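You operate a simulated robot arm through the tools that you are given. There is no shell and no other tool.

You run a simulated robot arm. Do the job below in one go: nothing can be reset, and whatever is moved stays where it is left.

## Task
Clear the emergency stop and restart the cooling pump, then the gear pump.
Fine: both switches to OFF, stop button pulled out, RESET pressed.

The check looks at the end state, three seconds after you hand in, the way a careful person would. Anything else that was tipped, shoved, dropped, spilled or broken makes it a failure.

## Robot
A 6-joint arm with a fingered hand, fixed in place. Base frame: the origin is on the floor under the middle of its stand, x ahead of it, y to its left, z up. Readings come in mm, degrees, newtons and seconds.
With the tool pointing down near the work surface it reaches from about 680 to 940 mm from the base axis. Its first joint turns from -166.0 to 166.0 degrees. Payload 5 kg.
The TCP is the grasp point between the finger pads, 36 mm short of the fingertips. In the tool frame z runs along the fingers and y along their closing line. The gripper opens to 120 mm; its body begins 42 mm behind the TCP. The gripper is a hand of 4 fingers: y runs from the thumb to the fingers, the wrist lies at [-19, -123, -211] in the tool frame, and closing takes about 1.5 s.
Orientation is that of the tool frame in the base frame, as a unit quaternion [x, y, z, w]. With the fingers straight down and the wrist toward the robot, the tool's x, y and z point along [0, 1, 0], [1, 0, 0] and [0, 0, -1] of the base frame.

## Interface
- The arm moves only by the tool nudge_tool. Its arguments are lists of equal length, an entry for each row: "gripper": the closure in counts, from 0 (fully open) to 255 (shut); "xyz": the shift along the base's x, y, z in units of 300 mm (1.0 is 300 mm), a list of three; "delta_rot": the turn, a rotation vector about the base's x, y, z in units of 90 degrees (1.0 is 90 degrees), a list of three. In form: {"gripper": [gripper, ...], "xyz": [[tx, ty, tz], ...], "delta_rot": [[wx, wy, wz], ...]}. A call has 1 to 20 rows; each row is the pose to reach, as a shift and turn from the pose commanded when the call began. A call with a number of a shift or a turn outside -1 to 1 is refused whole. Each row takes 0.2 s and may step no farther than 50 mm and 8.6 degrees from the row before; otherwise, or with a gripper value out of range, the whole call is refused. Where a pose cannot be reached the arm comes as near as it can. A force on the tool above 40 N (or 10 N above the force at the start of the call, whichever is more), or a blocked arm, ends the call early, and 0.2 s more pass. Each finger travels about 45 mm/s and halts on what it meets, pressing with about 34 N; the grip force reading is that of the motor and also rises with nothing between the fingers. The clock runs only during rows and for 0.2 s after the last one: add rows that repeat a pose to give the fingers time. The reply holds the time, the measured pose of the TCP, the force on the tool along the base axes, the opening and the grip force, in the units named above and with some noise, with the torque about the TCP (base axes, N m) and any sound that the robot's microphone picked up.
- Cameras (640 x 400 px; columns grow to the right, rows downward): "scene" is fixed at [31, -644.2, 1791.2]; the picture's right is [0.22, -0.98, 0.00], its down [-0.81, -0.18, -0.55] and it looks along [0.54, 0.12, -0.83] (base axes); focal length 214 px, centre (320, 200). "wrist" rides on the gripper at [73, -101, -142] in the tool frame; the picture's right is [-0.79, 0.29, -0.54], its down [-0.56, -0.70, 0.44] and it looks along [-0.25, 0.65, 0.71] (tool axes); focal length 280 px, centre (320, 200). There is no depth. A picture from a camera that has moved, and an enlarged one, comes with that camera's place and axes in the base frame and with its lens. The place of the scene camera against the robot may be out by one fixed shift of up to 25 mm in any direction.
- camera(camera): a new picture of that camera. It takes no simulated time.
- lift_body(by): slides the trunk up (or, below 0, down) by that many mm; the arm rides with it, the base frame stays. It gives what a move gives, with no picture.
- hand_shape(shape): the hand has 4 fingers and takes this shape, open, in about a second: jaw (thumb against the fingers, like two jaws); tri (thumb and two fingers); tip (a fingertip pinch); poke (one finger out to press); point (the index stretched); flat (the hand flat); cup (the hand cupped); fist (a fist). The gripper value then closes the fingers along that shape, each until it touches; the sizes above hold for jaw. It gives what a move gives, with no picture.
- close_up(camera, box): a new picture of the part [left, top, right, bottom] of that camera's present view, enlarged. It takes no simulated time.
- job_done(): hands the job in; it is judged then, once.

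Places have to be worked out from the pictures, the camera data and where the tool is seen. Open the gripper and draw the arm clear of the work before you hand the job in, unless the task says otherwise.

The tools are called after "Call:" by a JSON object that holds its "api" and its "payload". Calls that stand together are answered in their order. nudge_tool: Moves the arm, as the interface text tells. Its arguments: {"type":"object","properties":{"gripper":{"type":"array","items":{"type":"number"}},"xyz":{"type":"array","items":{"type":"array","items":{"type":"number"}}},"delta_rot":{"type":"array","items":{"type":"array","items":{"type":"number"}}}},"required":["gripper","xyz","delta_rot"]} The other tools are called the same way: lift_body (by) moves the trunk up or down; hand_shape (shape) gives the hand a shape; camera (camera) takes a picture; close_up (camera, box) takes an enlarged picture of a part of a camera's view; job_done () hands the job in.

At the start:

```text
clock: 0.0
ee_pos: [439.6, 32.4, 1565.0]
tool_rot: [0.254, 0.307, 0.717, 0.572]
ft_force: [-0.3, -0.3, 0.2]
torque: [0.02, -0.01, 0.0]
finger_gap: 119.8
grasp_force: 0.1
shape: jaw
trunk travel left (down, up): [-618.0, 222.0]
```

scene: 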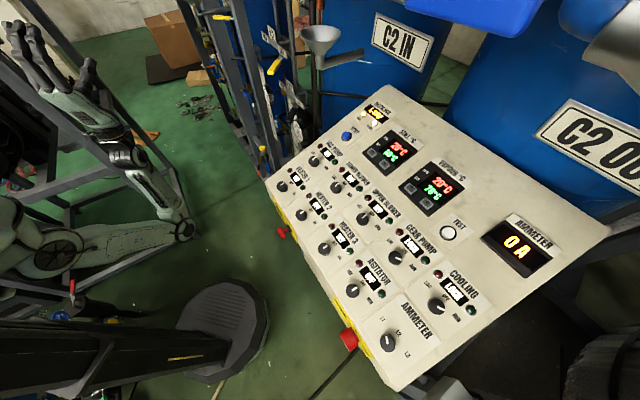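
wrist: 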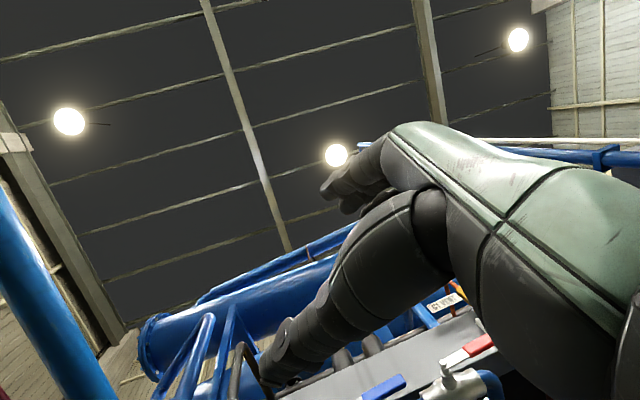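

I'll begin by looking closely at the panel from the scene camera to find switches, stop button and RESET.

Call:
{"api": "close_up", "payload": {"camera": "scene", "box": [260, 80, 420, 180]}}

Call:
{"api": "close_up", "payload": {"camera": "scene", "box": [260, 160, 420, 260]}}

Call:
{"api": "close_up", "payload": {"camera": "scene", "box": [370, 200, 530, 300]}}

Call:
{"api": "close_up", "payload": {"camera": "scene", "box": [320, 270, 480, 370]}}

```text
4.00 times, centred on (340, 130) of scene
camera zoom: at [31.0, -644.2, 1791.2], right [0.22, -0.98, 0.0], down [-0.81, -0.18, -0.55], along [0.54, 0.12, -0.83], focal length 858 px, centre (240, 480)
```

zoom: 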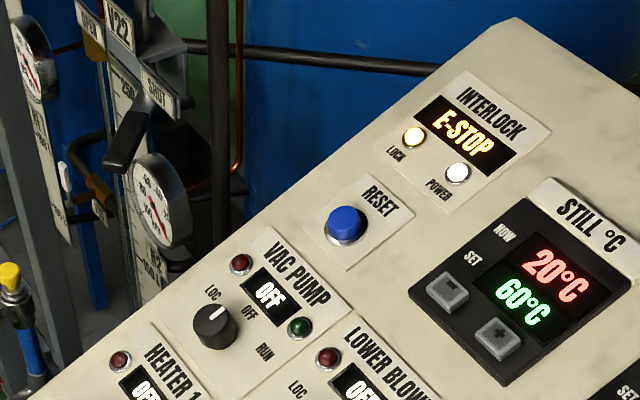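

```text
4.00 times, centred on (340, 210) of scene
camera zoom: at [31.0, -644.2, 1791.2], right [0.22, -0.98, 0.0], down [-0.81, -0.18, -0.55], along [0.54, 0.12, -0.83], focal length 858 px, centre (240, 160)
```

zoom: 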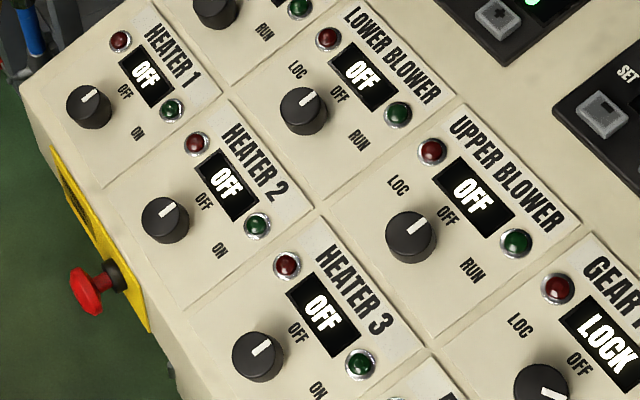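

```text
4.00 times, centred on (450, 250) of scene
camera zoom: at [31.0, -644.2, 1791.2], right [0.22, -0.98, 0.0], down [-0.81, -0.18, -0.55], along [0.54, 0.12, -0.83], focal length 858 px, centre (-200, 0)
```

zoom: 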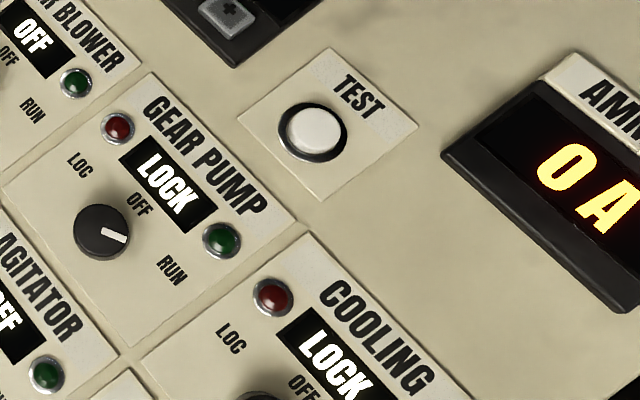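

```text
4.00 times, centred on (400, 320) of scene
camera zoom: at [31.0, -644.2, 1791.2], right [0.22, -0.98, 0.0], down [-0.81, -0.18, -0.55], along [0.54, 0.12, -0.83], focal length 858 px, centre (0, -280)
```

zoom: 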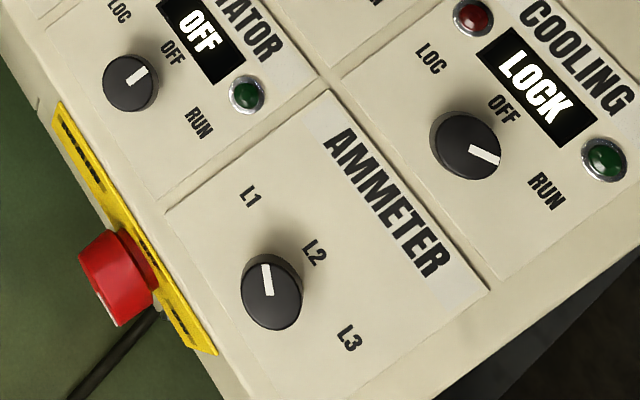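

The panel's COOLING and GEAR PUMP switches both sit at RUN with LOCK shown, interlock shows E-STOP, and RESET is the blue button. There are two red mushrooms on the front edge and I need a better view, so I first swing the arm toward the panel (about azimuth -45°), keeping the hand up high.

Call:
{"api": "nudge_tool", "payload": {"gripper": [0, 0, 0, 0, 0, 0, 0], "xyz": [[0.004, -0.146, 0], [-0.008, -0.292, 0], [-0.033, -0.436, 0], [-0.073, -0.576, 0], [-0.126, -0.712, 0], [-0.193, -0.842, 0], [-0.272, -0.965, 0]], "delta_rot": [[0, 0, -0.0633], [0, 0, -0.1267], [0, 0, -0.19], [0, 0, -0.2533], [0, 0, -0.3167], [0, 0, -0.38], [0, 0, -0.4433]]}}

```text
clock: 1.6
ee_pos: [355.4, -258.6, 1566.4]
tool_rot: [0.345, 0.2, 0.477, 0.783]
ft_force: [0.1, -0.5, 0.0]
torque: [-0.03, -0.02, 0.04]
finger_gap: 120.0
grasp_force: 0.0
shape: jaw
trunk travel left (down, up): [-618.0, 222.0]
```

The swing went cleanly. Now I pitch the hand down (86° about its own x axis) while letting the TCP arc forward and down around the wrist.

Call:
{"api": "nudge_tool", "payload": {"gripper": [0, 0, 0, 0, 0, 0, 0, 0, 0, 0, 0, 0], "xyz": [[0.041, -0.021, -0.08], [0.083, -0.043, -0.16], [0.124, -0.064, -0.24], [0.166, -0.086, -0.32], [0.207, -0.107, -0.4], [0.249, -0.129, -0.48], [0.29, -0.15, -0.56], [0.331, -0.171, -0.64], [0.373, -0.193, -0.72], [0.414, -0.214, -0.8], [0.456, -0.236, -0.88], [0.497, -0.257, -0.96]], "delta_rot": [[0.0375, 0.0703, 0], [0.075, 0.1405, 0], [0.1125, 0.2108, 0], [0.15, 0.281, 0], [0.1875, 0.3513, 0], [0.225, 0.4215, 0], [0.2625, 0.4918, 0], [0.3, 0.562, 0], [0.3375, 0.6323, 0], [0.375, 0.7025, 0], [0.4125, 0.7728, 0], [0.45, 0.843, 0]]}}

Call:
{"api": "camera", "payload": {"camera": "wrist"}}

Call:
{"api": "camera", "payload": {"camera": "scene"}}

```text
clock: 4.2
ee_pos: [507.4, -335.3, 1276.4]
tool_rot: [0.791, 0.465, 0.206, 0.34]
ft_force: [0.4, -0.6, -0.1]
torque: [-0.02, -0.03, 0.0]
finger_gap: 119.7
grasp_force: 0.1
shape: jaw
out of reach, approached as far as the arm can: row 3, 4, 5, 6, 7, 8, 9, 10
trunk travel left (down, up): [-618.0, 222.0]
```

```text
taken
camera wrist: at [391.5, -186.7, 1300.1], right [-0.56, -0.6, 0.57], down [-0.4, -0.41, -0.82], along [0.73, -0.69, -0.01], focal length 280 px, centre (320, 200)
```

wrist: 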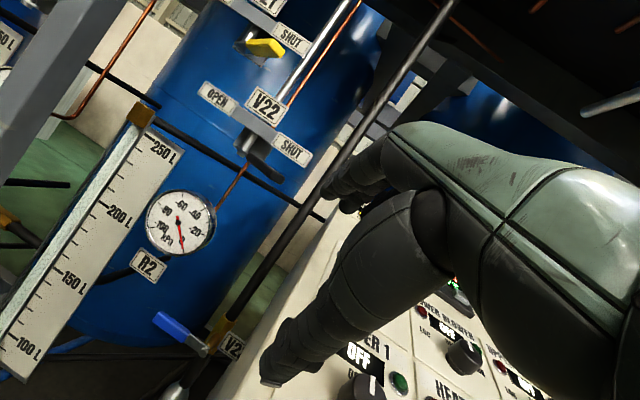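

```text
taken
```

scene: 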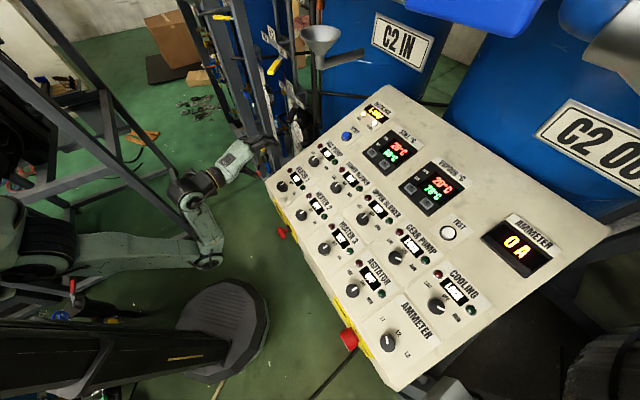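

The triangulated LOWER BLOWER knob comes out near (466, -602, ~1230), so the panel is high and the hand hangs just above its front-left corner. I raise the trunk before rotating further.

Call:
{"api": "lift_body", "payload": {"by": 200}}

Call:
{"api": "camera", "payload": {"camera": "wrist"}}

```text
clock: 6.4
ee_pos: [505.4, -333.8, 1475.6]
tool_rot: [0.791, 0.464, 0.208, 0.341]
ft_force: [-0.2, -0.4, -0.2]
torque: [0.01, 0.0, 0.01]
finger_gap: 119.8
grasp_force: 0.2
shape: jaw
trunk travel left (down, up): [-818.0, 22.0]
```

```text
taken
camera wrist: at [390.8, -186.2, 1500.4], right [-0.56, -0.6, 0.57], down [-0.4, -0.41, -0.82], along [0.73, -0.69, -0.01], focal length 280 px, centre (320, 200)
```

wrist: 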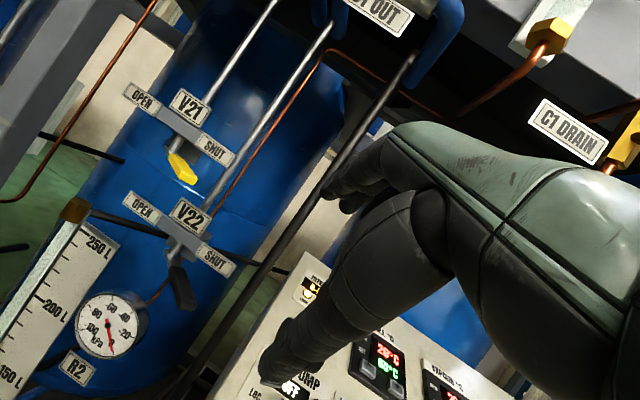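

The interlock plate triangulates to about (784, -693, 1310), so the panel slopes up away from the robot at roughly 15–20°. Now I turn the hand to point straight down with azimuth -45°, well above the panel's front edge.

Call:
{"api": "nudge_tool", "payload": {"gripper": [0, 0, 0, 0, 0, 0, 0], "xyz": [[-0.064, -0.041, -0.027], [-0.129, -0.082, -0.053], [-0.193, -0.123, -0.08], [-0.257, -0.164, -0.107], [-0.321, -0.205, -0.134], [-0.386, -0.246, -0.16], [-0.45, -0.287, -0.187]], "delta_rot": [[0.0446, 0.0601, -0.0254], [0.0893, 0.1202, -0.0509], [0.1339, 0.1803, -0.0763], [0.1785, 0.2403, -0.1018], [0.2231, 0.3004, -0.1272], [0.2678, 0.3605, -0.1527], [0.3124, 0.4206, -0.1781]]}}

Call:
{"api": "camera", "payload": {"camera": "wrist"}}

Call:
{"api": "camera", "payload": {"camera": "scene"}}

```text
clock: 8.0
ee_pos: [418.6, -498.5, 1324.2]
tool_rot: [0.927, 0.375, 0.003, 0.006]
ft_force: [-0.1, -0.5, 0.6]
torque: [0.03, -0.04, 0.02]
finger_gap: 120.0
grasp_force: 0.1
shape: jaw
out of reach, approached as far as the arm can: row 4, 5, 6, 7
trunk travel left (down, up): [-818.0, 22.0]
```

```text
taken
camera wrist: at [401.4, -373.1, 1465.3], right [-0.37, -0.75, 0.55], down [-0.89, 0.11, -0.45], along [0.28, -0.65, -0.71], focal length 280 px, centre (320, 200)
```

wrist: 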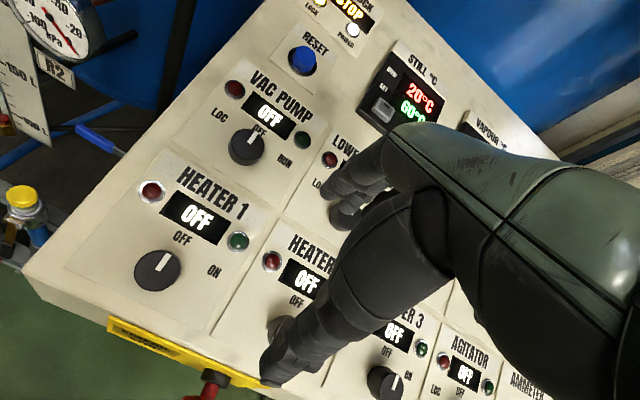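

```text
taken
```

scene: 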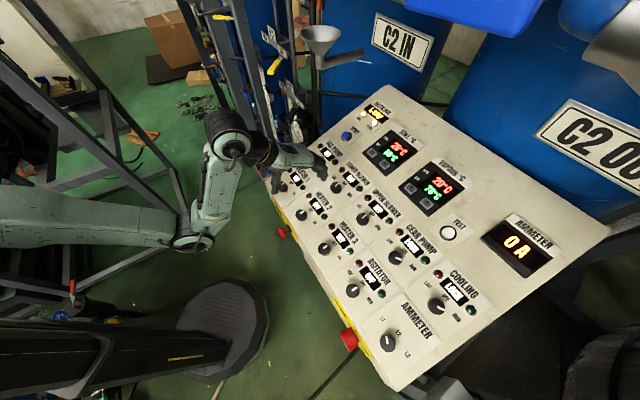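

The hand is now pointing down near (419, -499, 1324), and the arm clamped the pose because the radius was too small. I look closely at the front edge (stop button) and the RESET area in this view.

Call:
{"api": "close_up", "payload": {"camera": "wrist", "box": [100, 300, 260, 400]}}

Call:
{"api": "close_up", "payload": {"camera": "wrist", "box": [200, 0, 400, 125]}}

Call:
{"api": "close_up", "payload": {"camera": "scene", "box": [265, 205, 305, 255]}}

Call:
{"api": "close_up", "payload": {"camera": "scene", "box": [325, 315, 375, 360]}}

```text
4.00 times, centred on (180, 350) of wrist
camera zoom: at [401.4, -373.1, 1465.3], right [-0.37, -0.75, 0.55], down [-0.89, 0.11, -0.45], along [0.28, -0.65, -0.71], focal length 1122 px, centre (880, -400)
```

zoom: 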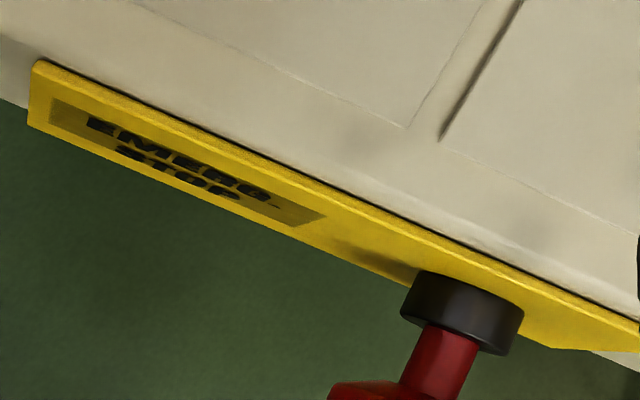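

```text
3.20 times, centred on (300, 62) of wrist
camera zoom: at [401.4, -373.1, 1465.3], right [-0.37, -0.75, 0.55], down [-0.89, 0.11, -0.45], along [0.28, -0.65, -0.71], focal length 897 px, centre (384, 640)
```

zoom: 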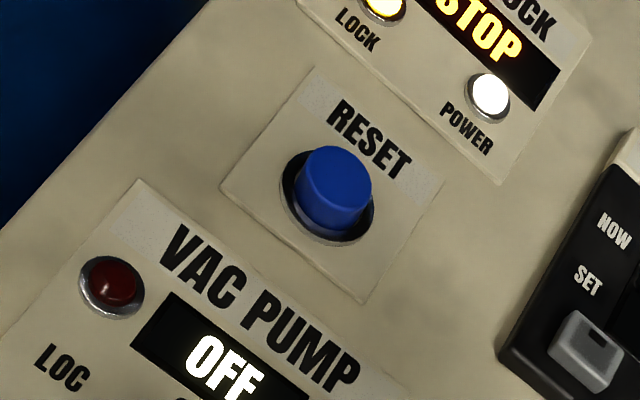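

```text
8.00 times, centred on (285, 230) of scene
camera zoom: at [31.0, -644.2, 1791.2], right [0.22, -0.98, 0.0], down [-0.81, -0.18, -0.55], along [0.54, 0.12, -0.83], focal length 1716 px, centre (600, -40)
```

zoom: 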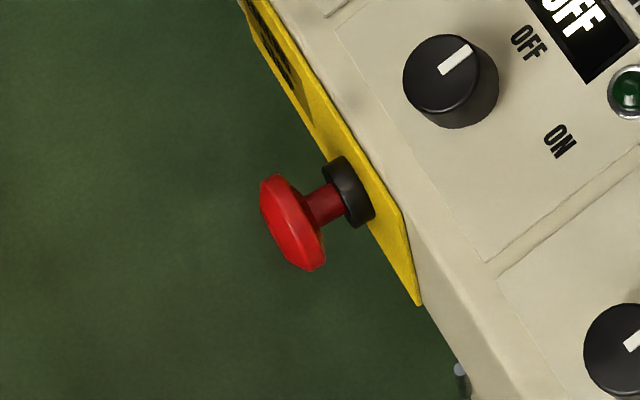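

```text
8.89 times, centred on (350, 338) of scene
camera zoom: at [31.0, -644.2, 1791.2], right [0.22, -0.98, 0.0], down [-0.81, -0.18, -0.55], along [0.54, 0.12, -0.83], focal length 1906 px, centre (53, -1022)
```

zoom: 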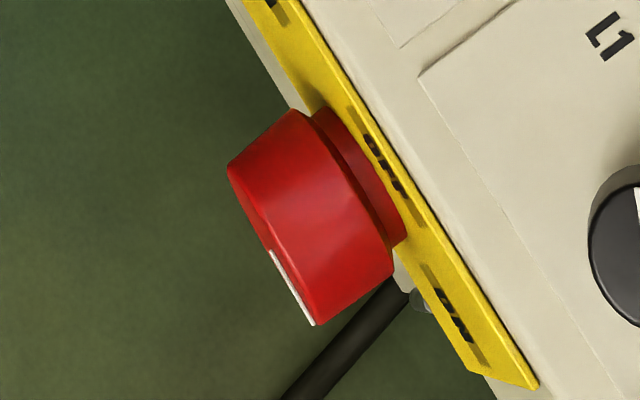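

The left mushroom on its stem is the EMERG. STOP; the big red knob on the right is a marked rotary (a main switch), to be left alone. I check with a zero move whether the commanded pose was clamped.

Call:
{"api": "nudge_tool", "payload": {"gripper": [0], "xyz": [[0, 0, 0]], "delta_rot": [[0, 0, 0]]}}

```text
clock: 8.4
ee_pos: [419.2, -497.3, 1326.0]
tool_rot: [0.928, 0.373, 0.001, 0.008]
ft_force: [0.4, 0.1, -0.6]
torque: [0.0, 0.01, -0.01]
finger_gap: 120.1
grasp_force: 0.0
shape: jaw
trunk travel left (down, up): [-818.0, 22.0]
```

The commanded pose was clamped to where the arm is, good. I swing about 25° to the right at this height to view the right half of the panel.

Call:
{"api": "nudge_tool", "payload": {"gripper": [0, 0, 0, 0, 0, 0], "xyz": [[-0.125, -0.098, 0], [-0.258, -0.186, 0], [-0.396, -0.264, 0], [-0.54, -0.332, 0], [-0.688, -0.389, 0], [-0.84, -0.435, 0]], "delta_rot": [[0, 0, -0.0467], [0, 0, -0.0933], [0, 0, -0.14], [0, 0, -0.1867], [0, 0, -0.2333], [0, 0, -0.28]]}}

Call:
{"api": "camera", "payload": {"camera": "wrist"}}

Call:
{"api": "camera", "payload": {"camera": "scene"}}

```text
clock: 9.8
ee_pos: [162.5, -626.1, 1327.2]
tool_rot: [0.987, 0.162, 0.0, 0.001]
ft_force: [-0.8, 0.6, 1.0]
torque: [0.02, -0.02, 0.0]
finger_gap: 119.9
grasp_force: 0.1
shape: jaw
trunk travel left (down, up): [-818.0, 22.0]
```

```text
taken
camera wrist: at [200.7, -505.3, 1469.0], right [-0.66, -0.52, 0.54], down [-0.75, 0.48, -0.44], along [-0.03, -0.7, -0.71], focal length 280 px, centre (320, 200)
```

wrist: 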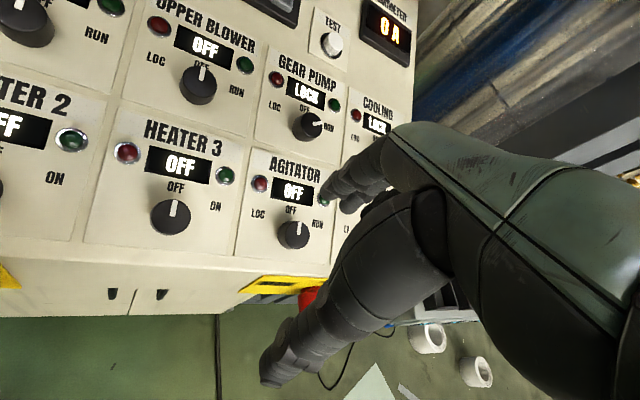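

```text
taken
```

scene: 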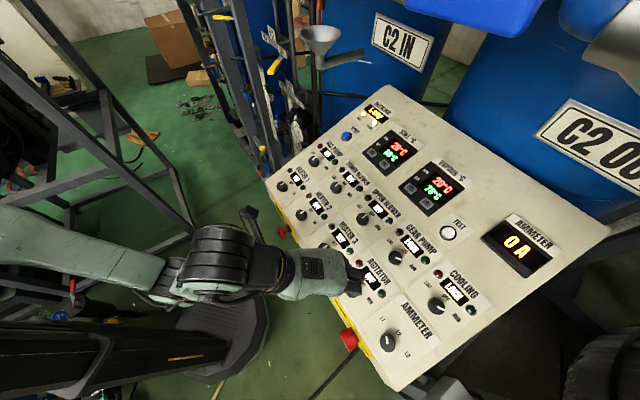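

Using both wrist views, I place HEATER 3's knob at about (277, -614, 1188), GEAR PUMP's knob near (268, -792, 1250), COOLING's near (173, -889, 1250) and RESET near (637, -581, 1309); the slope is ~27°. I zoom in on the gear pump switch from here.

Call:
{"api": "close_up", "payload": {"camera": "wrist", "box": [240, 40, 400, 140]}}

Call:
{"api": "close_up", "payload": {"camera": "wrist", "box": [80, 100, 240, 200]}}

Call:
{"api": "close_up", "payload": {"camera": "wrist", "box": [200, 230, 360, 330]}}

Call:
{"api": "hand_shape", "payload": {"shape": "tip"}}

Call:
{"api": "camera", "payload": {"camera": "wrist"}}

```text
4.00 times, centred on (320, 90) of wrist
camera zoom: at [200.7, -505.3, 1469.0], right [-0.66, -0.52, 0.54], down [-0.75, 0.48, -0.44], along [-0.03, -0.7, -0.71], focal length 1122 px, centre (320, 640)
```

zoom: 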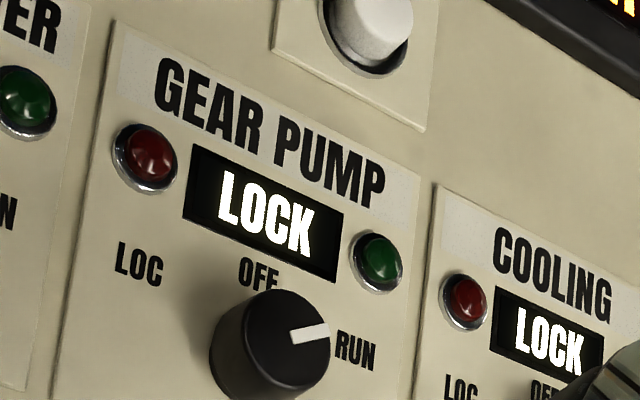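

```text
4.00 times, centred on (160, 150) of wrist
camera zoom: at [200.7, -505.3, 1469.0], right [-0.66, -0.52, 0.54], down [-0.75, 0.48, -0.44], along [-0.03, -0.7, -0.71], focal length 1122 px, centre (960, 400)
```

zoom: 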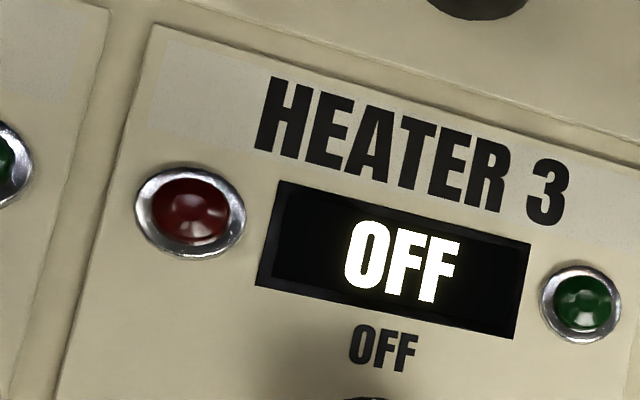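

```text
4.00 times, centred on (280, 280) of wrist
camera zoom: at [200.7, -505.3, 1469.0], right [-0.66, -0.52, 0.54], down [-0.75, 0.48, -0.44], along [-0.03, -0.7, -0.71], focal length 1122 px, centre (480, -120)
```

zoom: 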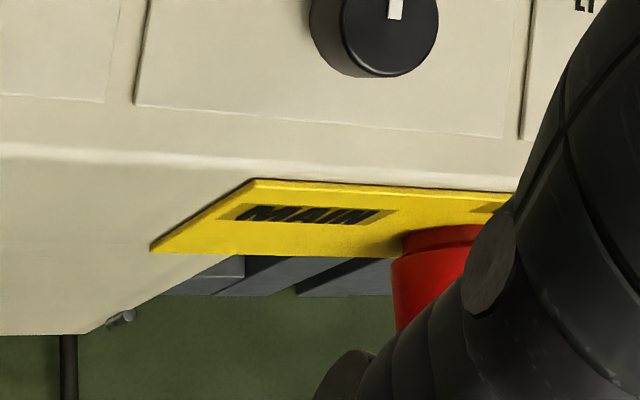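

```text
clock: 10.7
ee_pos: [164.9, -625.6, 1326.2]
tool_rot: [0.987, 0.163, 0.0, 0.001]
ft_force: [0.1, 0.3, -0.1]
torque: [0.0, -0.02, -0.01]
finger_gap: 119.6
grasp_force: 0.1
shape: tip
trunk travel left (down, up): [-818.0, 22.0]
```

```text
taken
camera wrist: at [203.5, -504.7, 1468.6], right [-0.65, -0.53, 0.54], down [-0.76, 0.48, -0.44], along [-0.03, -0.7, -0.71], focal length 280 px, centre (320, 200)
```

wrist: 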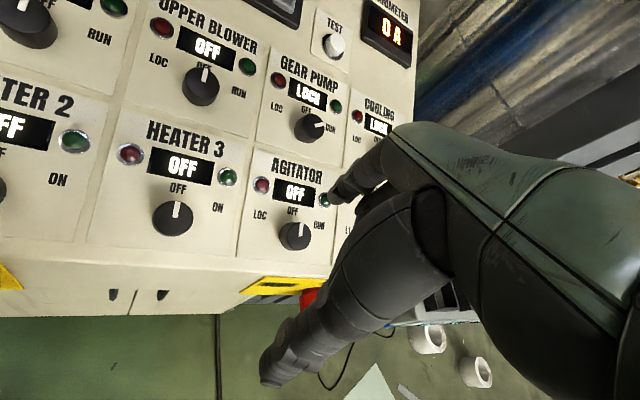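

The red rotary is labelled MAIN, so it stays untouched. I close the tip pinch partly in free air to learn how the fingertips move and where they meet.

Call:
{"api": "nudge_tool", "payload": {"gripper": [150, 150, 150, 150, 150, 150], "xyz": [[0, 0, 0], [0, 0, 0], [0, 0, 0], [0, 0, 0], [0, 0, 0], [0, 0, 0]], "delta_rot": [[0, 0, 0], [0, 0, 0], [0, 0, 0], [0, 0, 0], [0, 0, 0], [0, 0, 0]]}}

Call:
{"api": "camera", "payload": {"camera": "wrist"}}

Call:
{"api": "nudge_tool", "payload": {"gripper": [255, 255, 255, 255, 255, 255], "xyz": [[0, 0, 0], [0, 0, 0], [0, 0, 0], [0, 0, 0], [0, 0, 0], [0, 0, 0]], "delta_rot": [[0, 0, 0], [0, 0, 0], [0, 0, 0], [0, 0, 0], [0, 0, 0], [0, 0, 0]]}}

Call:
{"api": "camera", "payload": {"camera": "wrist"}}

```text
clock: 12.1
ee_pos: [164.7, -625.5, 1327.5]
tool_rot: [0.987, 0.163, -0.001, 0.001]
ft_force: [0.3, 0.5, 0.1]
torque: [-0.02, 0.03, -0.01]
finger_gap: 50.0
grasp_force: 0.1
shape: tip
trunk travel left (down, up): [-818.0, 22.0]
```

```text
taken
camera wrist: at [202.8, -504.8, 1468.7], right [-0.65, -0.53, 0.54], down [-0.76, 0.48, -0.44], along [-0.03, -0.7, -0.71], focal length 280 px, centre (320, 200)
```

wrist: 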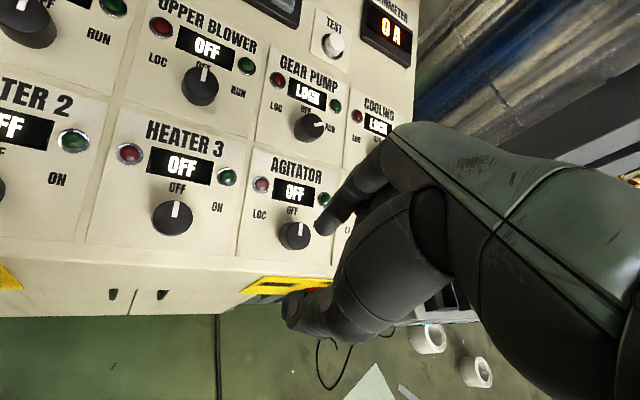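

```text
clock: 13.5
ee_pos: [164.3, -625.7, 1326.7]
tool_rot: [0.987, 0.162, 0.0, 0.001]
ft_force: [0.3, 0.4, 0.6]
torque: [0.0, 0.02, 0.0]
finger_gap: 0.0
grasp_force: 34.4
shape: tip
trunk travel left (down, up): [-818.0, 22.0]
```

```text
taken
camera wrist: at [202.9, -504.8, 1468.7], right [-0.65, -0.53, 0.54], down [-0.76, 0.48, -0.44], along [-0.03, -0.7, -0.71], focal length 280 px, centre (320, 200)
```

wrist: 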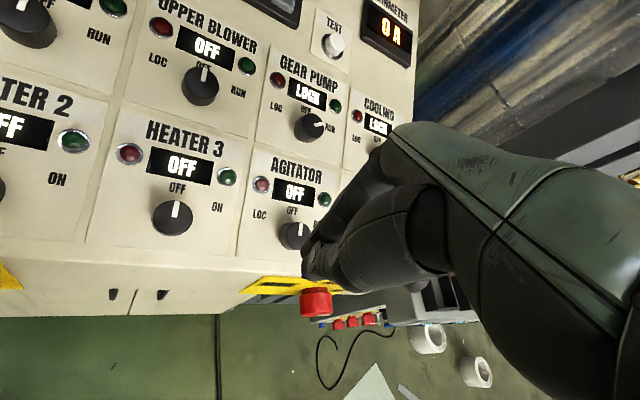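

The closed pinch meets on the tool axis at the tip plane, as predicted, and the gap is linear in counts. Now I open the pinch to ~60 mm and move above the COOLING knob (est. top (174, -892, 1251)), tilting the tool to the panel normal with the index turned toward the RUN side.

Call:
{"api": "nudge_tool", "payload": {"gripper": [127, 127, 127, 127, 127, 127, 127, 127], "xyz": [[0, 0, 0.02], [-0.01, -0.13, 0.03], [-0.024, -0.261, 0.03], [-0.037, -0.392, 0.03], [-0.049, -0.522, 0.03], [-0.061, -0.653, 0.03], [-0.073, -0.783, 0.03], [-0.073, -0.783, 0.03]], "delta_rot": [[0, 0, 0], [-0.026, -0.0444, -0.051], [-0.052, -0.0888, -0.1021], [-0.0781, -0.1333, -0.1531], [-0.1041, -0.1777, -0.2041], [-0.1301, -0.2221, -0.2552], [-0.1561, -0.2665, -0.3062], [-0.1561, -0.2665, -0.3062]]}}

Call:
{"api": "camera", "payload": {"camera": "wrist"}}

Call:
{"api": "camera", "payload": {"camera": "scene"}}

```text
clock: 15.3
ee_pos: [143.7, -859.2, 1333.0]
tool_rot: [0.968, -0.081, 0.183, 0.153]
ft_force: [0.1, -1.1, -0.2]
torque: [0.02, 0.02, -0.02]
finger_gap: 59.6
grasp_force: 0.0
shape: tip
trunk travel left (down, up): [-818.0, 22.0]
```

```text
taken
camera wrist: at [187.3, -724.4, 1460.1], right [-0.97, -0.02, 0.26], down [-0.22, 0.57, -0.79], along [-0.13, -0.82, -0.55], focal length 280 px, centre (320, 200)
```

wrist: 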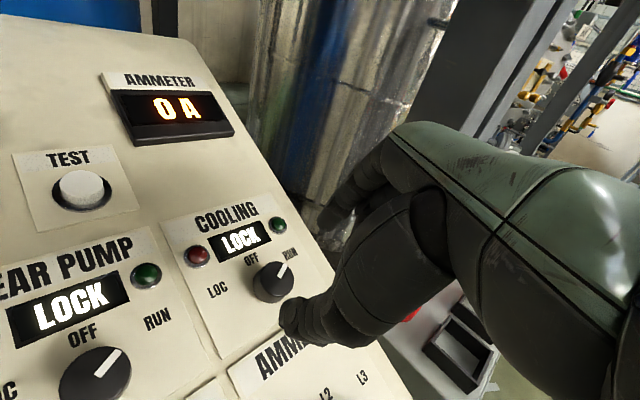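

```text
taken
```

scene: 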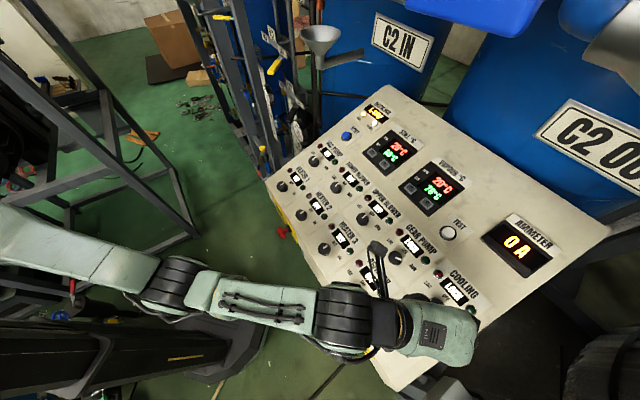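

I now see the COOLING switch well, pointer toward RUN. I zoom in to measure its centre.

Call:
{"api": "close_up", "payload": {"camera": "wrist", "box": [160, 180, 320, 340]}}

Call:
{"api": "close_up", "payload": {"camera": "wrist", "box": [0, 220, 180, 400]}}

```text
2.50 times, centred on (240, 260) of wrist
camera zoom: at [187.3, -724.4, 1460.1], right [-0.97, -0.02, 0.26], down [-0.22, 0.57, -0.79], along [-0.13, -0.82, -0.55], focal length 701 px, centre (520, 50)
```

zoom: 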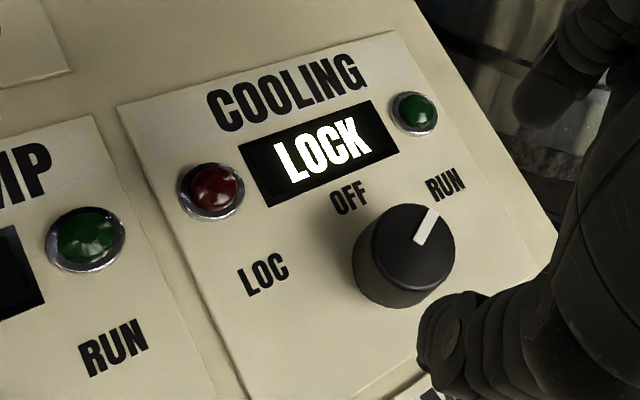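

```text
2.22 times, centred on (90, 310) of wrist
camera zoom: at [187.3, -724.4, 1460.1], right [-0.97, -0.02, 0.26], down [-0.22, 0.57, -0.79], along [-0.13, -0.82, -0.55], focal length 623 px, centre (831, -44)
```

zoom: 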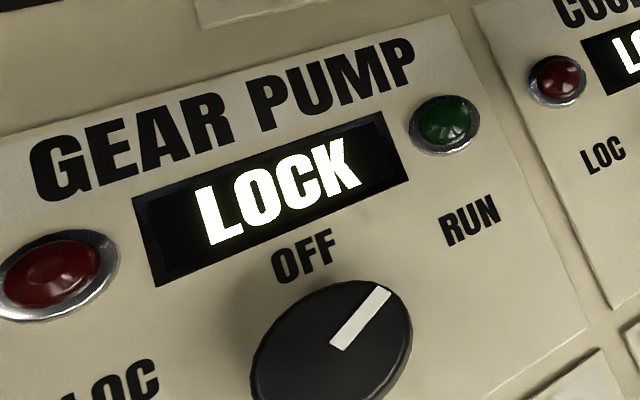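

My measured COOLING knob centre is about (176, -892.5, 1252), within 3 mm of the prediction. I zoom tighter on the knob to judge its diameter and height before descending.

Call:
{"api": "close_up", "payload": {"camera": "wrist", "box": [235, 245, 315, 320]}}

Call:
{"api": "close_up", "payload": {"camera": "scene", "box": [360, 230, 480, 320]}}

```text
5.33 times, centred on (275, 282) of wrist
camera zoom: at [187.3, -724.4, 1460.1], right [-0.97, -0.02, 0.26], down [-0.22, 0.57, -0.79], along [-0.13, -0.82, -0.55], focal length 1495 px, centre (560, -240)
```

zoom: 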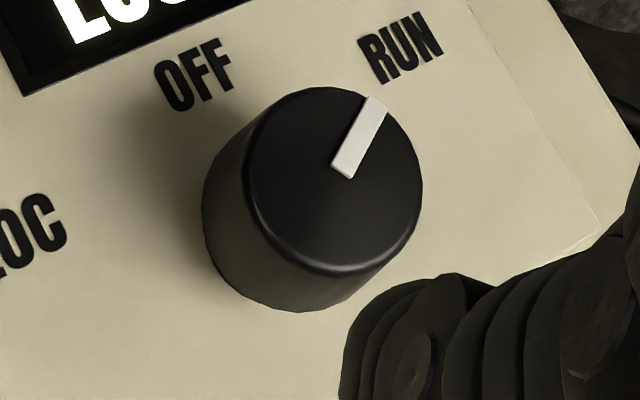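

```text
4.44 times, centred on (420, 275) of scene
camera zoom: at [31.0, -644.2, 1791.2], right [0.22, -0.98, 0.0], down [-0.81, -0.18, -0.55], along [0.54, 0.12, -0.83], focal length 953 px, centre (-124, -133)
```

zoom: 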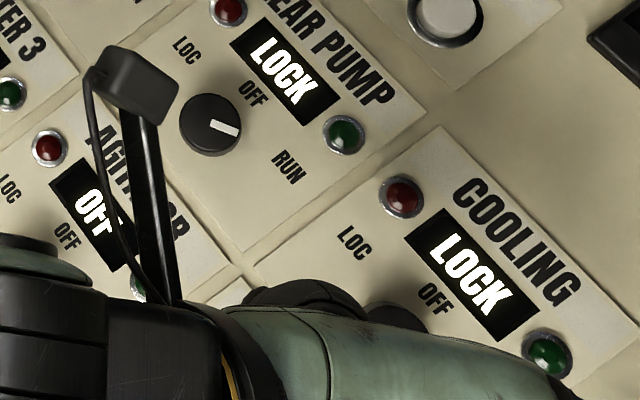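

Knob top is about 32 mm wide and 20 mm tall, pointer at ~60° clockwise from OFF. I go down along the normal to about 10 mm above the knob top and check alignment.

Call:
{"api": "nudge_tool", "payload": {"gripper": [127, 127, 127], "xyz": [[0.02, -0.03, -0.05], [0.035, -0.045, -0.093], [0.05, -0.061, -0.136]], "delta_rot": [[0, 0, 0], [0, 0, 0], [0, 0, 0]]}}

Call:
{"api": "camera", "payload": {"camera": "wrist"}}

Call:
{"api": "close_up", "payload": {"camera": "wrist", "box": [200, 160, 360, 360]}}

```text
clock: 16.1
ee_pos: [159.2, -879.4, 1293.3]
tool_rot: [0.968, -0.08, 0.181, 0.153]
ft_force: [1.5, -0.2, -0.2]
torque: [-0.02, 0.01, -0.01]
finger_gap: 59.9
grasp_force: 0.0
shape: tip
trunk travel left (down, up): [-818.0, 22.0]
```

```text
taken
camera wrist: at [202.6, -742.6, 1419.6], right [-0.97, -0.02, 0.26], down [-0.22, 0.57, -0.79], along [-0.13, -0.82, -0.55], focal length 280 px, centre (320, 200)
```

wrist: 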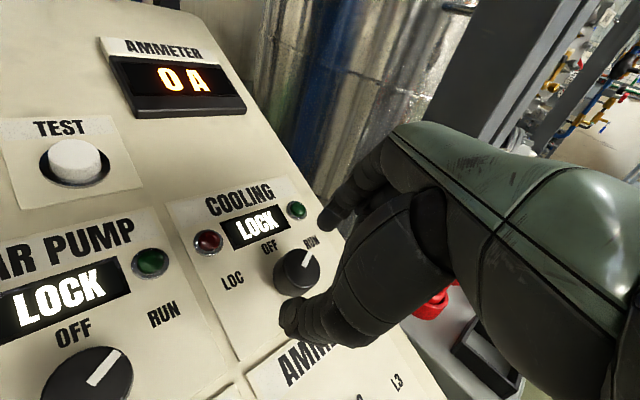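

```text
2.00 times, centred on (280, 260) of wrist
camera zoom: at [202.6, -742.6, 1419.6], right [-0.97, -0.02, 0.26], down [-0.22, 0.57, -0.79], along [-0.13, -0.82, -0.55], focal length 561 px, centre (400, 80)
```

zoom: 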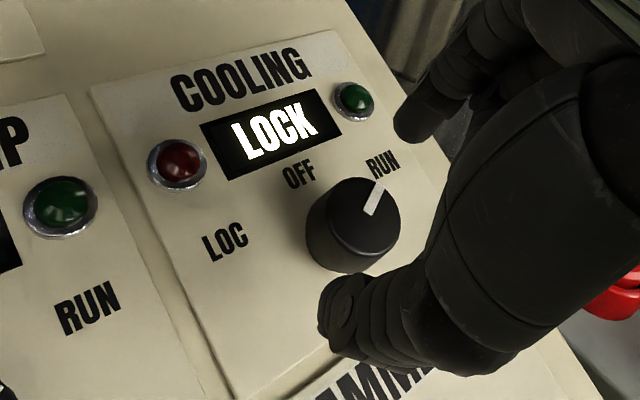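

The predicted tool-axis pixel at the knob top (301,268) matches the seen knob centre (300.5,267.5), so alignment is within ~1 mm. I descend 22 mm and close the pinch on the knob.

Call:
{"api": "nudge_tool", "payload": {"gripper": [127, 127, 127], "xyz": [[0.012, -0.012, -0.032], [0.024, -0.024, -0.065], [0.024, -0.024, -0.065]], "delta_rot": [[0, 0, 0], [0, 0, 0], [0, 0, 0]]}}

Call:
{"api": "nudge_tool", "payload": {"gripper": [180, 255, 255, 255, 255], "xyz": [[0, 0, 0], [0, 0, 0], [0, 0, 0], [0, 0, 0], [0, 0, 0]], "delta_rot": [[0, 0, 0], [0, 0, 0], [0, 0, 0], [0, 0, 0], [0, 0, 0]]}}

Call:
{"api": "close_up", "payload": {"camera": "wrist", "box": [200, 160, 360, 360]}}

```text
clock: 16.9
ee_pos: [168.0, -885.6, 1273.6]
tool_rot: [0.968, -0.08, 0.181, 0.153]
ft_force: [-0.6, 0.1, -0.4]
torque: [0.02, 0.01, -0.02]
finger_gap: 60.1
grasp_force: 0.1
shape: tip
trunk travel left (down, up): [-818.0, 22.0]
```

```text
clock: 18.1
ee_pos: [168.0, -885.1, 1272.9]
tool_rot: [0.968, -0.08, 0.182, 0.153]
ft_force: [1.7, -0.9, 0.2]
torque: [0.02, -0.02, 0.01]
finger_gap: 27.6
grasp_force: 34.0
shape: tip
trunk travel left (down, up): [-818.0, 22.0]
```

```text
2.00 times, centred on (280, 260) of wrist
camera zoom: at [210.7, -750.4, 1399.0], right [-0.97, -0.02, 0.26], down [-0.22, 0.57, -0.79], along [-0.13, -0.82, -0.55], focal length 561 px, centre (400, 80)
```

zoom: 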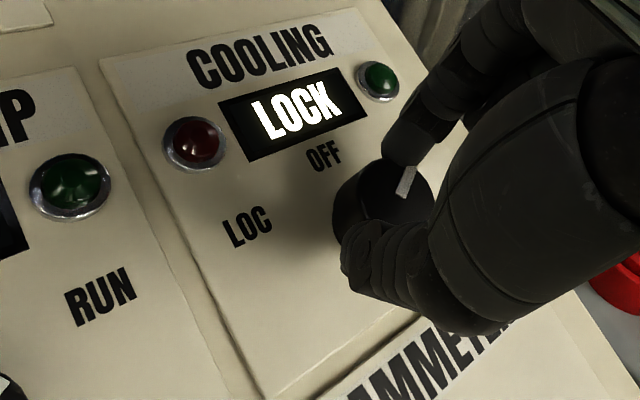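

The pinch holds the knob (34 N, symmetrical). I turn it 60° counter-clockwise about the panel normal, toward OFF.

Call:
{"api": "nudge_tool", "payload": {"gripper": [255, 255, 255, 255, 255, 255, 255, 255, 255], "xyz": [[0, 0, 0], [0, 0, 0], [0, 0, 0], [0, 0, 0], [0, 0, 0], [0, 0, 0], [0, 0, 0], [0, 0, 0], [0, 0, 0]], "delta_rot": [[-0.0275, 0.0272, 0.0739], [-0.0549, 0.0543, 0.1479], [-0.0824, 0.0815, 0.2218], [-0.1098, 0.1086, 0.2957], [-0.1373, 0.1358, 0.3697], [-0.1648, 0.163, 0.4436], [-0.1922, 0.1901, 0.5175], [-0.2197, 0.2173, 0.5914], [-0.2197, 0.2173, 0.5914]]}}

Call:
{"api": "camera", "payload": {"camera": "wrist"}}

Call:
{"api": "close_up", "payload": {"camera": "scene", "box": [360, 230, 480, 320]}}

```text
clock: 20.1
ee_pos: [162.4, -855.6, 1278.6]
tool_rot: [0.877, 0.417, 0.081, 0.225]
ft_force: [0.2, 1.0, -0.1]
torque: [-0.01, -0.01, -0.01]
finger_gap: 21.3
grasp_force: 33.6
shape: tip
out of reach, approached as far as the arm can: row 7, 8, 9
trunk travel left (down, up): [-818.0, 22.0]
```

```text
taken
camera wrist: at [93.2, -696.6, 1354.1], right [-0.48, -0.59, 0.65], down [-0.7, -0.19, -0.69], along [0.53, -0.79, -0.32], focal length 280 px, centre (320, 200)
```

wrist: 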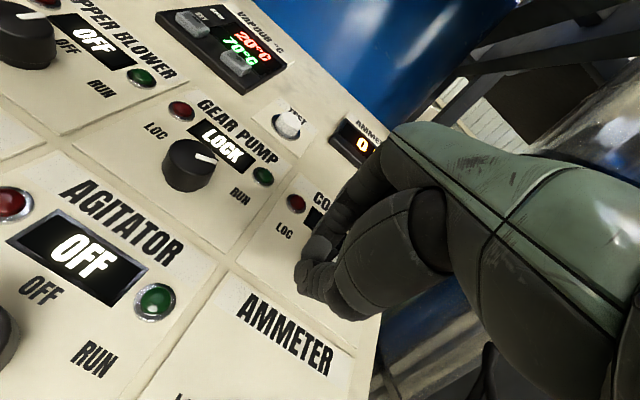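

```text
4.44 times, centred on (420, 275) of scene
camera zoom: at [31.0, -644.2, 1791.2], right [0.22, -0.98, 0.0], down [-0.81, -0.18, -0.55], along [0.54, 0.12, -0.83], focal length 953 px, centre (-124, -133)
```

zoom: 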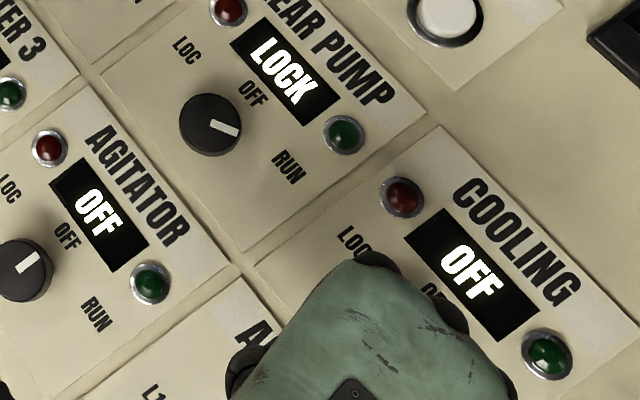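

COOLING now reads OFF, but the arm ran out of reach near the end and drifted ~30 mm off the knob axis. I inspect the fingers against the knob before releasing.

Call:
{"api": "close_up", "payload": {"camera": "wrist", "box": [260, 180, 380, 300]}}

Call:
{"api": "close_up", "payload": {"camera": "scene", "box": [400, 270, 480, 340]}}

```text
3.33 times, centred on (320, 240) of wrist
camera zoom: at [93.2, -696.6, 1354.1], right [-0.48, -0.59, 0.65], down [-0.7, -0.19, -0.69], along [0.53, -0.79, -0.32], focal length 935 px, centre (320, 67)
```

zoom: 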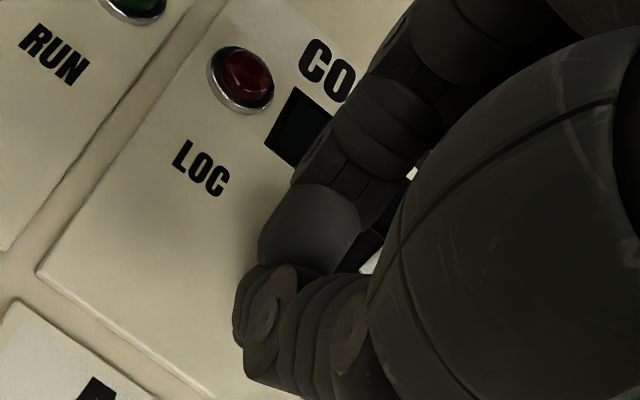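

```text
5.71 times, centred on (440, 305) of scene
camera zoom: at [31.0, -644.2, 1791.2], right [0.22, -0.98, 0.0], down [-0.81, -0.18, -0.55], along [0.54, 0.12, -0.83], focal length 1226 px, centre (-366, -400)
```

zoom: 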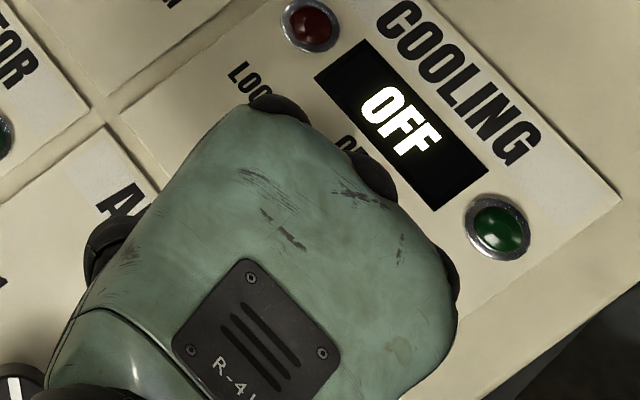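

The hand has ridden back off the knob top. I back away 50 mm along the panel normal with the pinch unchanged, then look again.

Call:
{"api": "nudge_tool", "payload": {"gripper": [255, 255, 255], "xyz": [[-0.018, 0.018, 0.05], [-0.037, 0.036, 0.1], [-0.055, 0.054, 0.148]], "delta_rot": [[0, 0, 0], [0, 0, 0], [0, 0, 0]]}}

Call:
{"api": "camera", "payload": {"camera": "wrist"}}

Call:
{"api": "close_up", "payload": {"camera": "scene", "box": [360, 230, 480, 320]}}

```text
clock: 20.9
ee_pos: [145.3, -840.7, 1322.9]
tool_rot: [0.878, 0.415, 0.081, 0.224]
ft_force: [-0.5, 0.1, 0.0]
torque: [0.0, 0.0, 0.0]
finger_gap: 21.8
grasp_force: 33.8
shape: tip
trunk travel left (down, up): [-818.0, 22.0]
```

```text
taken
camera wrist: at [75.9, -681.5, 1398.4], right [-0.48, -0.59, 0.65], down [-0.7, -0.18, -0.69], along [0.53, -0.79, -0.32], focal length 280 px, centre (320, 200)
```

wrist: 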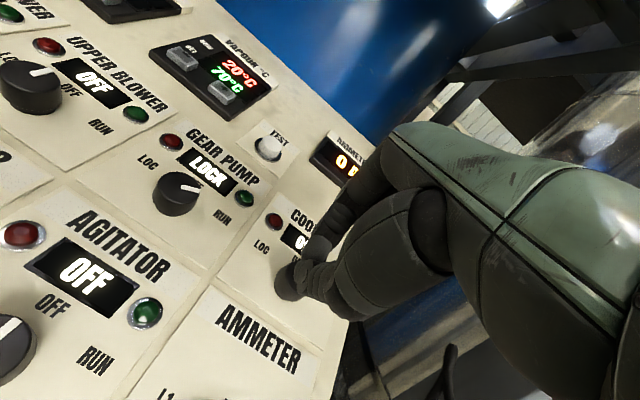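

```text
4.44 times, centred on (420, 275) of scene
camera zoom: at [31.0, -644.2, 1791.2], right [0.22, -0.98, 0.0], down [-0.81, -0.18, -0.55], along [0.54, 0.12, -0.83], focal length 953 px, centre (-124, -133)
```

zoom: 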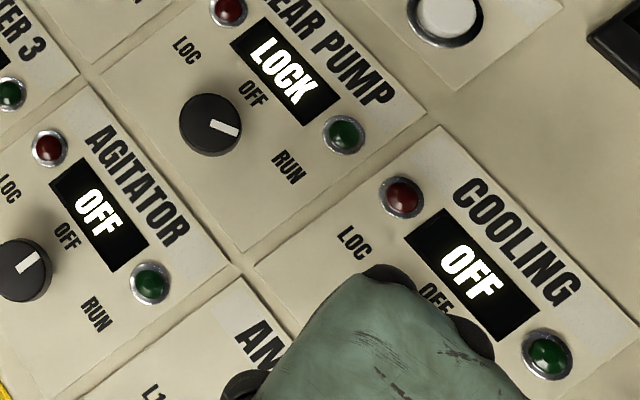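

The gap still reads ~22 mm with force, which worries me: I check whether anything is between the fingers or the knob is still in place.

Call:
{"api": "close_up", "payload": {"camera": "wrist", "box": [240, 200, 380, 310]}}

Call:
{"api": "close_up", "payload": {"camera": "scene", "box": [395, 265, 475, 335]}}

```text
3.64 times, centred on (310, 255) of wrist
camera zoom: at [75.9, -681.5, 1398.4], right [-0.48, -0.59, 0.65], down [-0.7, -0.18, -0.69], along [0.53, -0.79, -0.32], focal length 1020 px, centre (356, 0)
```

zoom: 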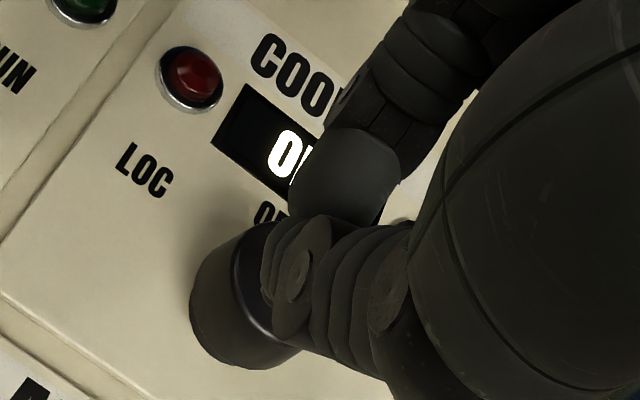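

```text
5.71 times, centred on (435, 300) of scene
camera zoom: at [31.0, -644.2, 1791.2], right [0.22, -0.98, 0.0], down [-0.81, -0.18, -0.55], along [0.54, 0.12, -0.83], focal length 1226 px, centre (-337, -371)
```

zoom: 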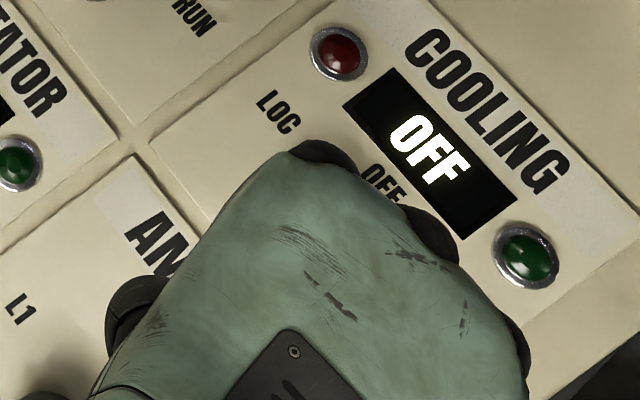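

The COOLING knob is still seated on the panel; the fingertips are just jammed against each other. I open the pinch here and view the knob.

Call:
{"api": "nudge_tool", "payload": {"gripper": [127, 127, 127, 127, 127], "xyz": [[-0.02, 0.02, 0.05], [-0.02, 0.02, 0.05], [-0.02, 0.02, 0.05], [-0.02, 0.02, 0.05], [-0.02, 0.02, 0.05]], "delta_rot": [[0, 0, 0], [0, 0, 0], [0, 0, 0], [0, 0, 0], [0, 0, 0]]}}

Call:
{"api": "camera", "payload": {"camera": "wrist"}}

Call:
{"api": "close_up", "payload": {"camera": "wrist", "box": [200, 180, 360, 300]}}

```text
clock: 22.1
ee_pos: [139.0, -835.4, 1336.6]
tool_rot: [0.878, 0.415, 0.081, 0.224]
ft_force: [0.6, -0.3, -0.7]
torque: [-0.04, 0.02, 0.01]
finger_gap: 59.8
grasp_force: 0.0
shape: tip
trunk travel left (down, up): [-818.0, 22.0]
```

```text
taken
camera wrist: at [70.2, -675.6, 1412.4], right [-0.48, -0.59, 0.65], down [-0.7, -0.18, -0.69], along [0.53, -0.79, -0.32], focal length 280 px, centre (320, 200)
```

wrist: 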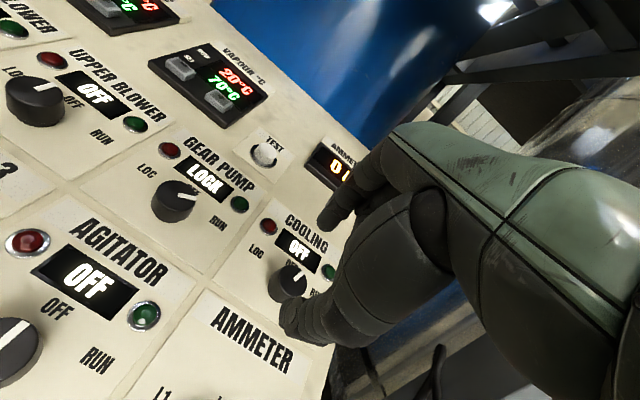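

```text
3.33 times, centred on (280, 240) of wrist
camera zoom: at [70.2, -675.6, 1412.4], right [-0.48, -0.59, 0.65], down [-0.7, -0.18, -0.69], along [0.53, -0.79, -0.32], focal length 935 px, centre (453, 67)
```

zoom: 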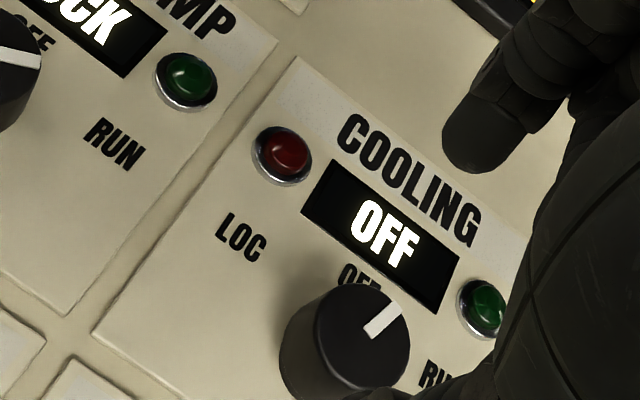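

COOLING is at OFF. Next I return the hand roll to the RUN-side start angle and move over the GEAR PUMP knob (est. top (271, -798, 1253)).

Call:
{"api": "nudge_tool", "payload": {"gripper": [127, 127, 127, 127, 127, 127, 127, 127, 127], "xyz": [[0.044, 0.027, 0.0], [0.088, 0.053, 0.0], [0.132, 0.08, 0.0], [0.176, 0.106, 0.0], [0.22, 0.133, -0.01], [0.264, 0.159, -0.02], [0.308, 0.186, -0.03], [0.352, 0.212, -0.042], [0.352, 0.212, -0.042]], "delta_rot": [[0.0275, -0.0272, -0.0739], [0.0549, -0.0543, -0.1479], [0.0824, -0.0815, -0.2218], [0.1098, -0.1086, -0.2957], [0.1373, -0.1358, -0.3697], [0.1648, -0.163, -0.4436], [0.1922, -0.1901, -0.5175], [0.2197, -0.2173, -0.5914], [0.2197, -0.2173, -0.5914]]}}

Call:
{"api": "camera", "payload": {"camera": "wrist"}}

Call:
{"api": "close_up", "payload": {"camera": "wrist", "box": [200, 180, 360, 340]}}

```text
clock: 24.1
ee_pos: [243.6, -771.1, 1324.5]
tool_rot: [0.968, -0.081, 0.182, 0.152]
ft_force: [0.8, 0.8, 0.0]
torque: [-0.01, -0.02, 0.04]
finger_gap: 59.7
grasp_force: 0.0
shape: tip
trunk travel left (down, up): [-818.0, 22.0]
```

```text
taken
camera wrist: at [286.6, -636.2, 1450.8], right [-0.97, -0.02, 0.26], down [-0.22, 0.57, -0.79], along [-0.14, -0.82, -0.55], focal length 280 px, centre (320, 200)
```

wrist: 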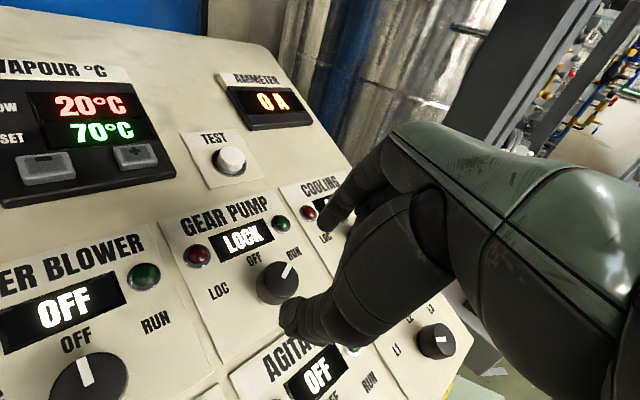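

```text
2.50 times, centred on (280, 260) of wrist
camera zoom: at [286.6, -636.2, 1450.8], right [-0.97, -0.02, 0.26], down [-0.22, 0.57, -0.79], along [-0.14, -0.82, -0.55], focal length 701 px, centre (420, 50)
```

zoom: 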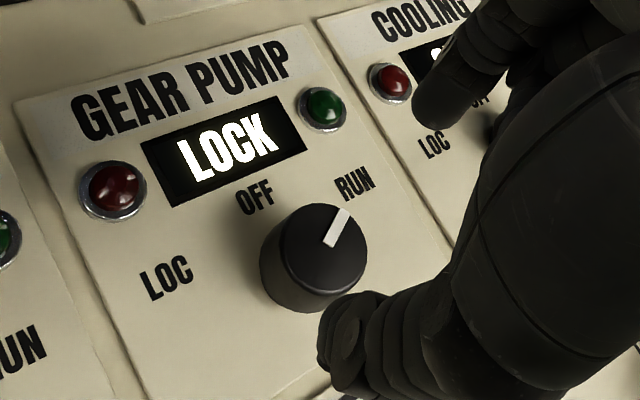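

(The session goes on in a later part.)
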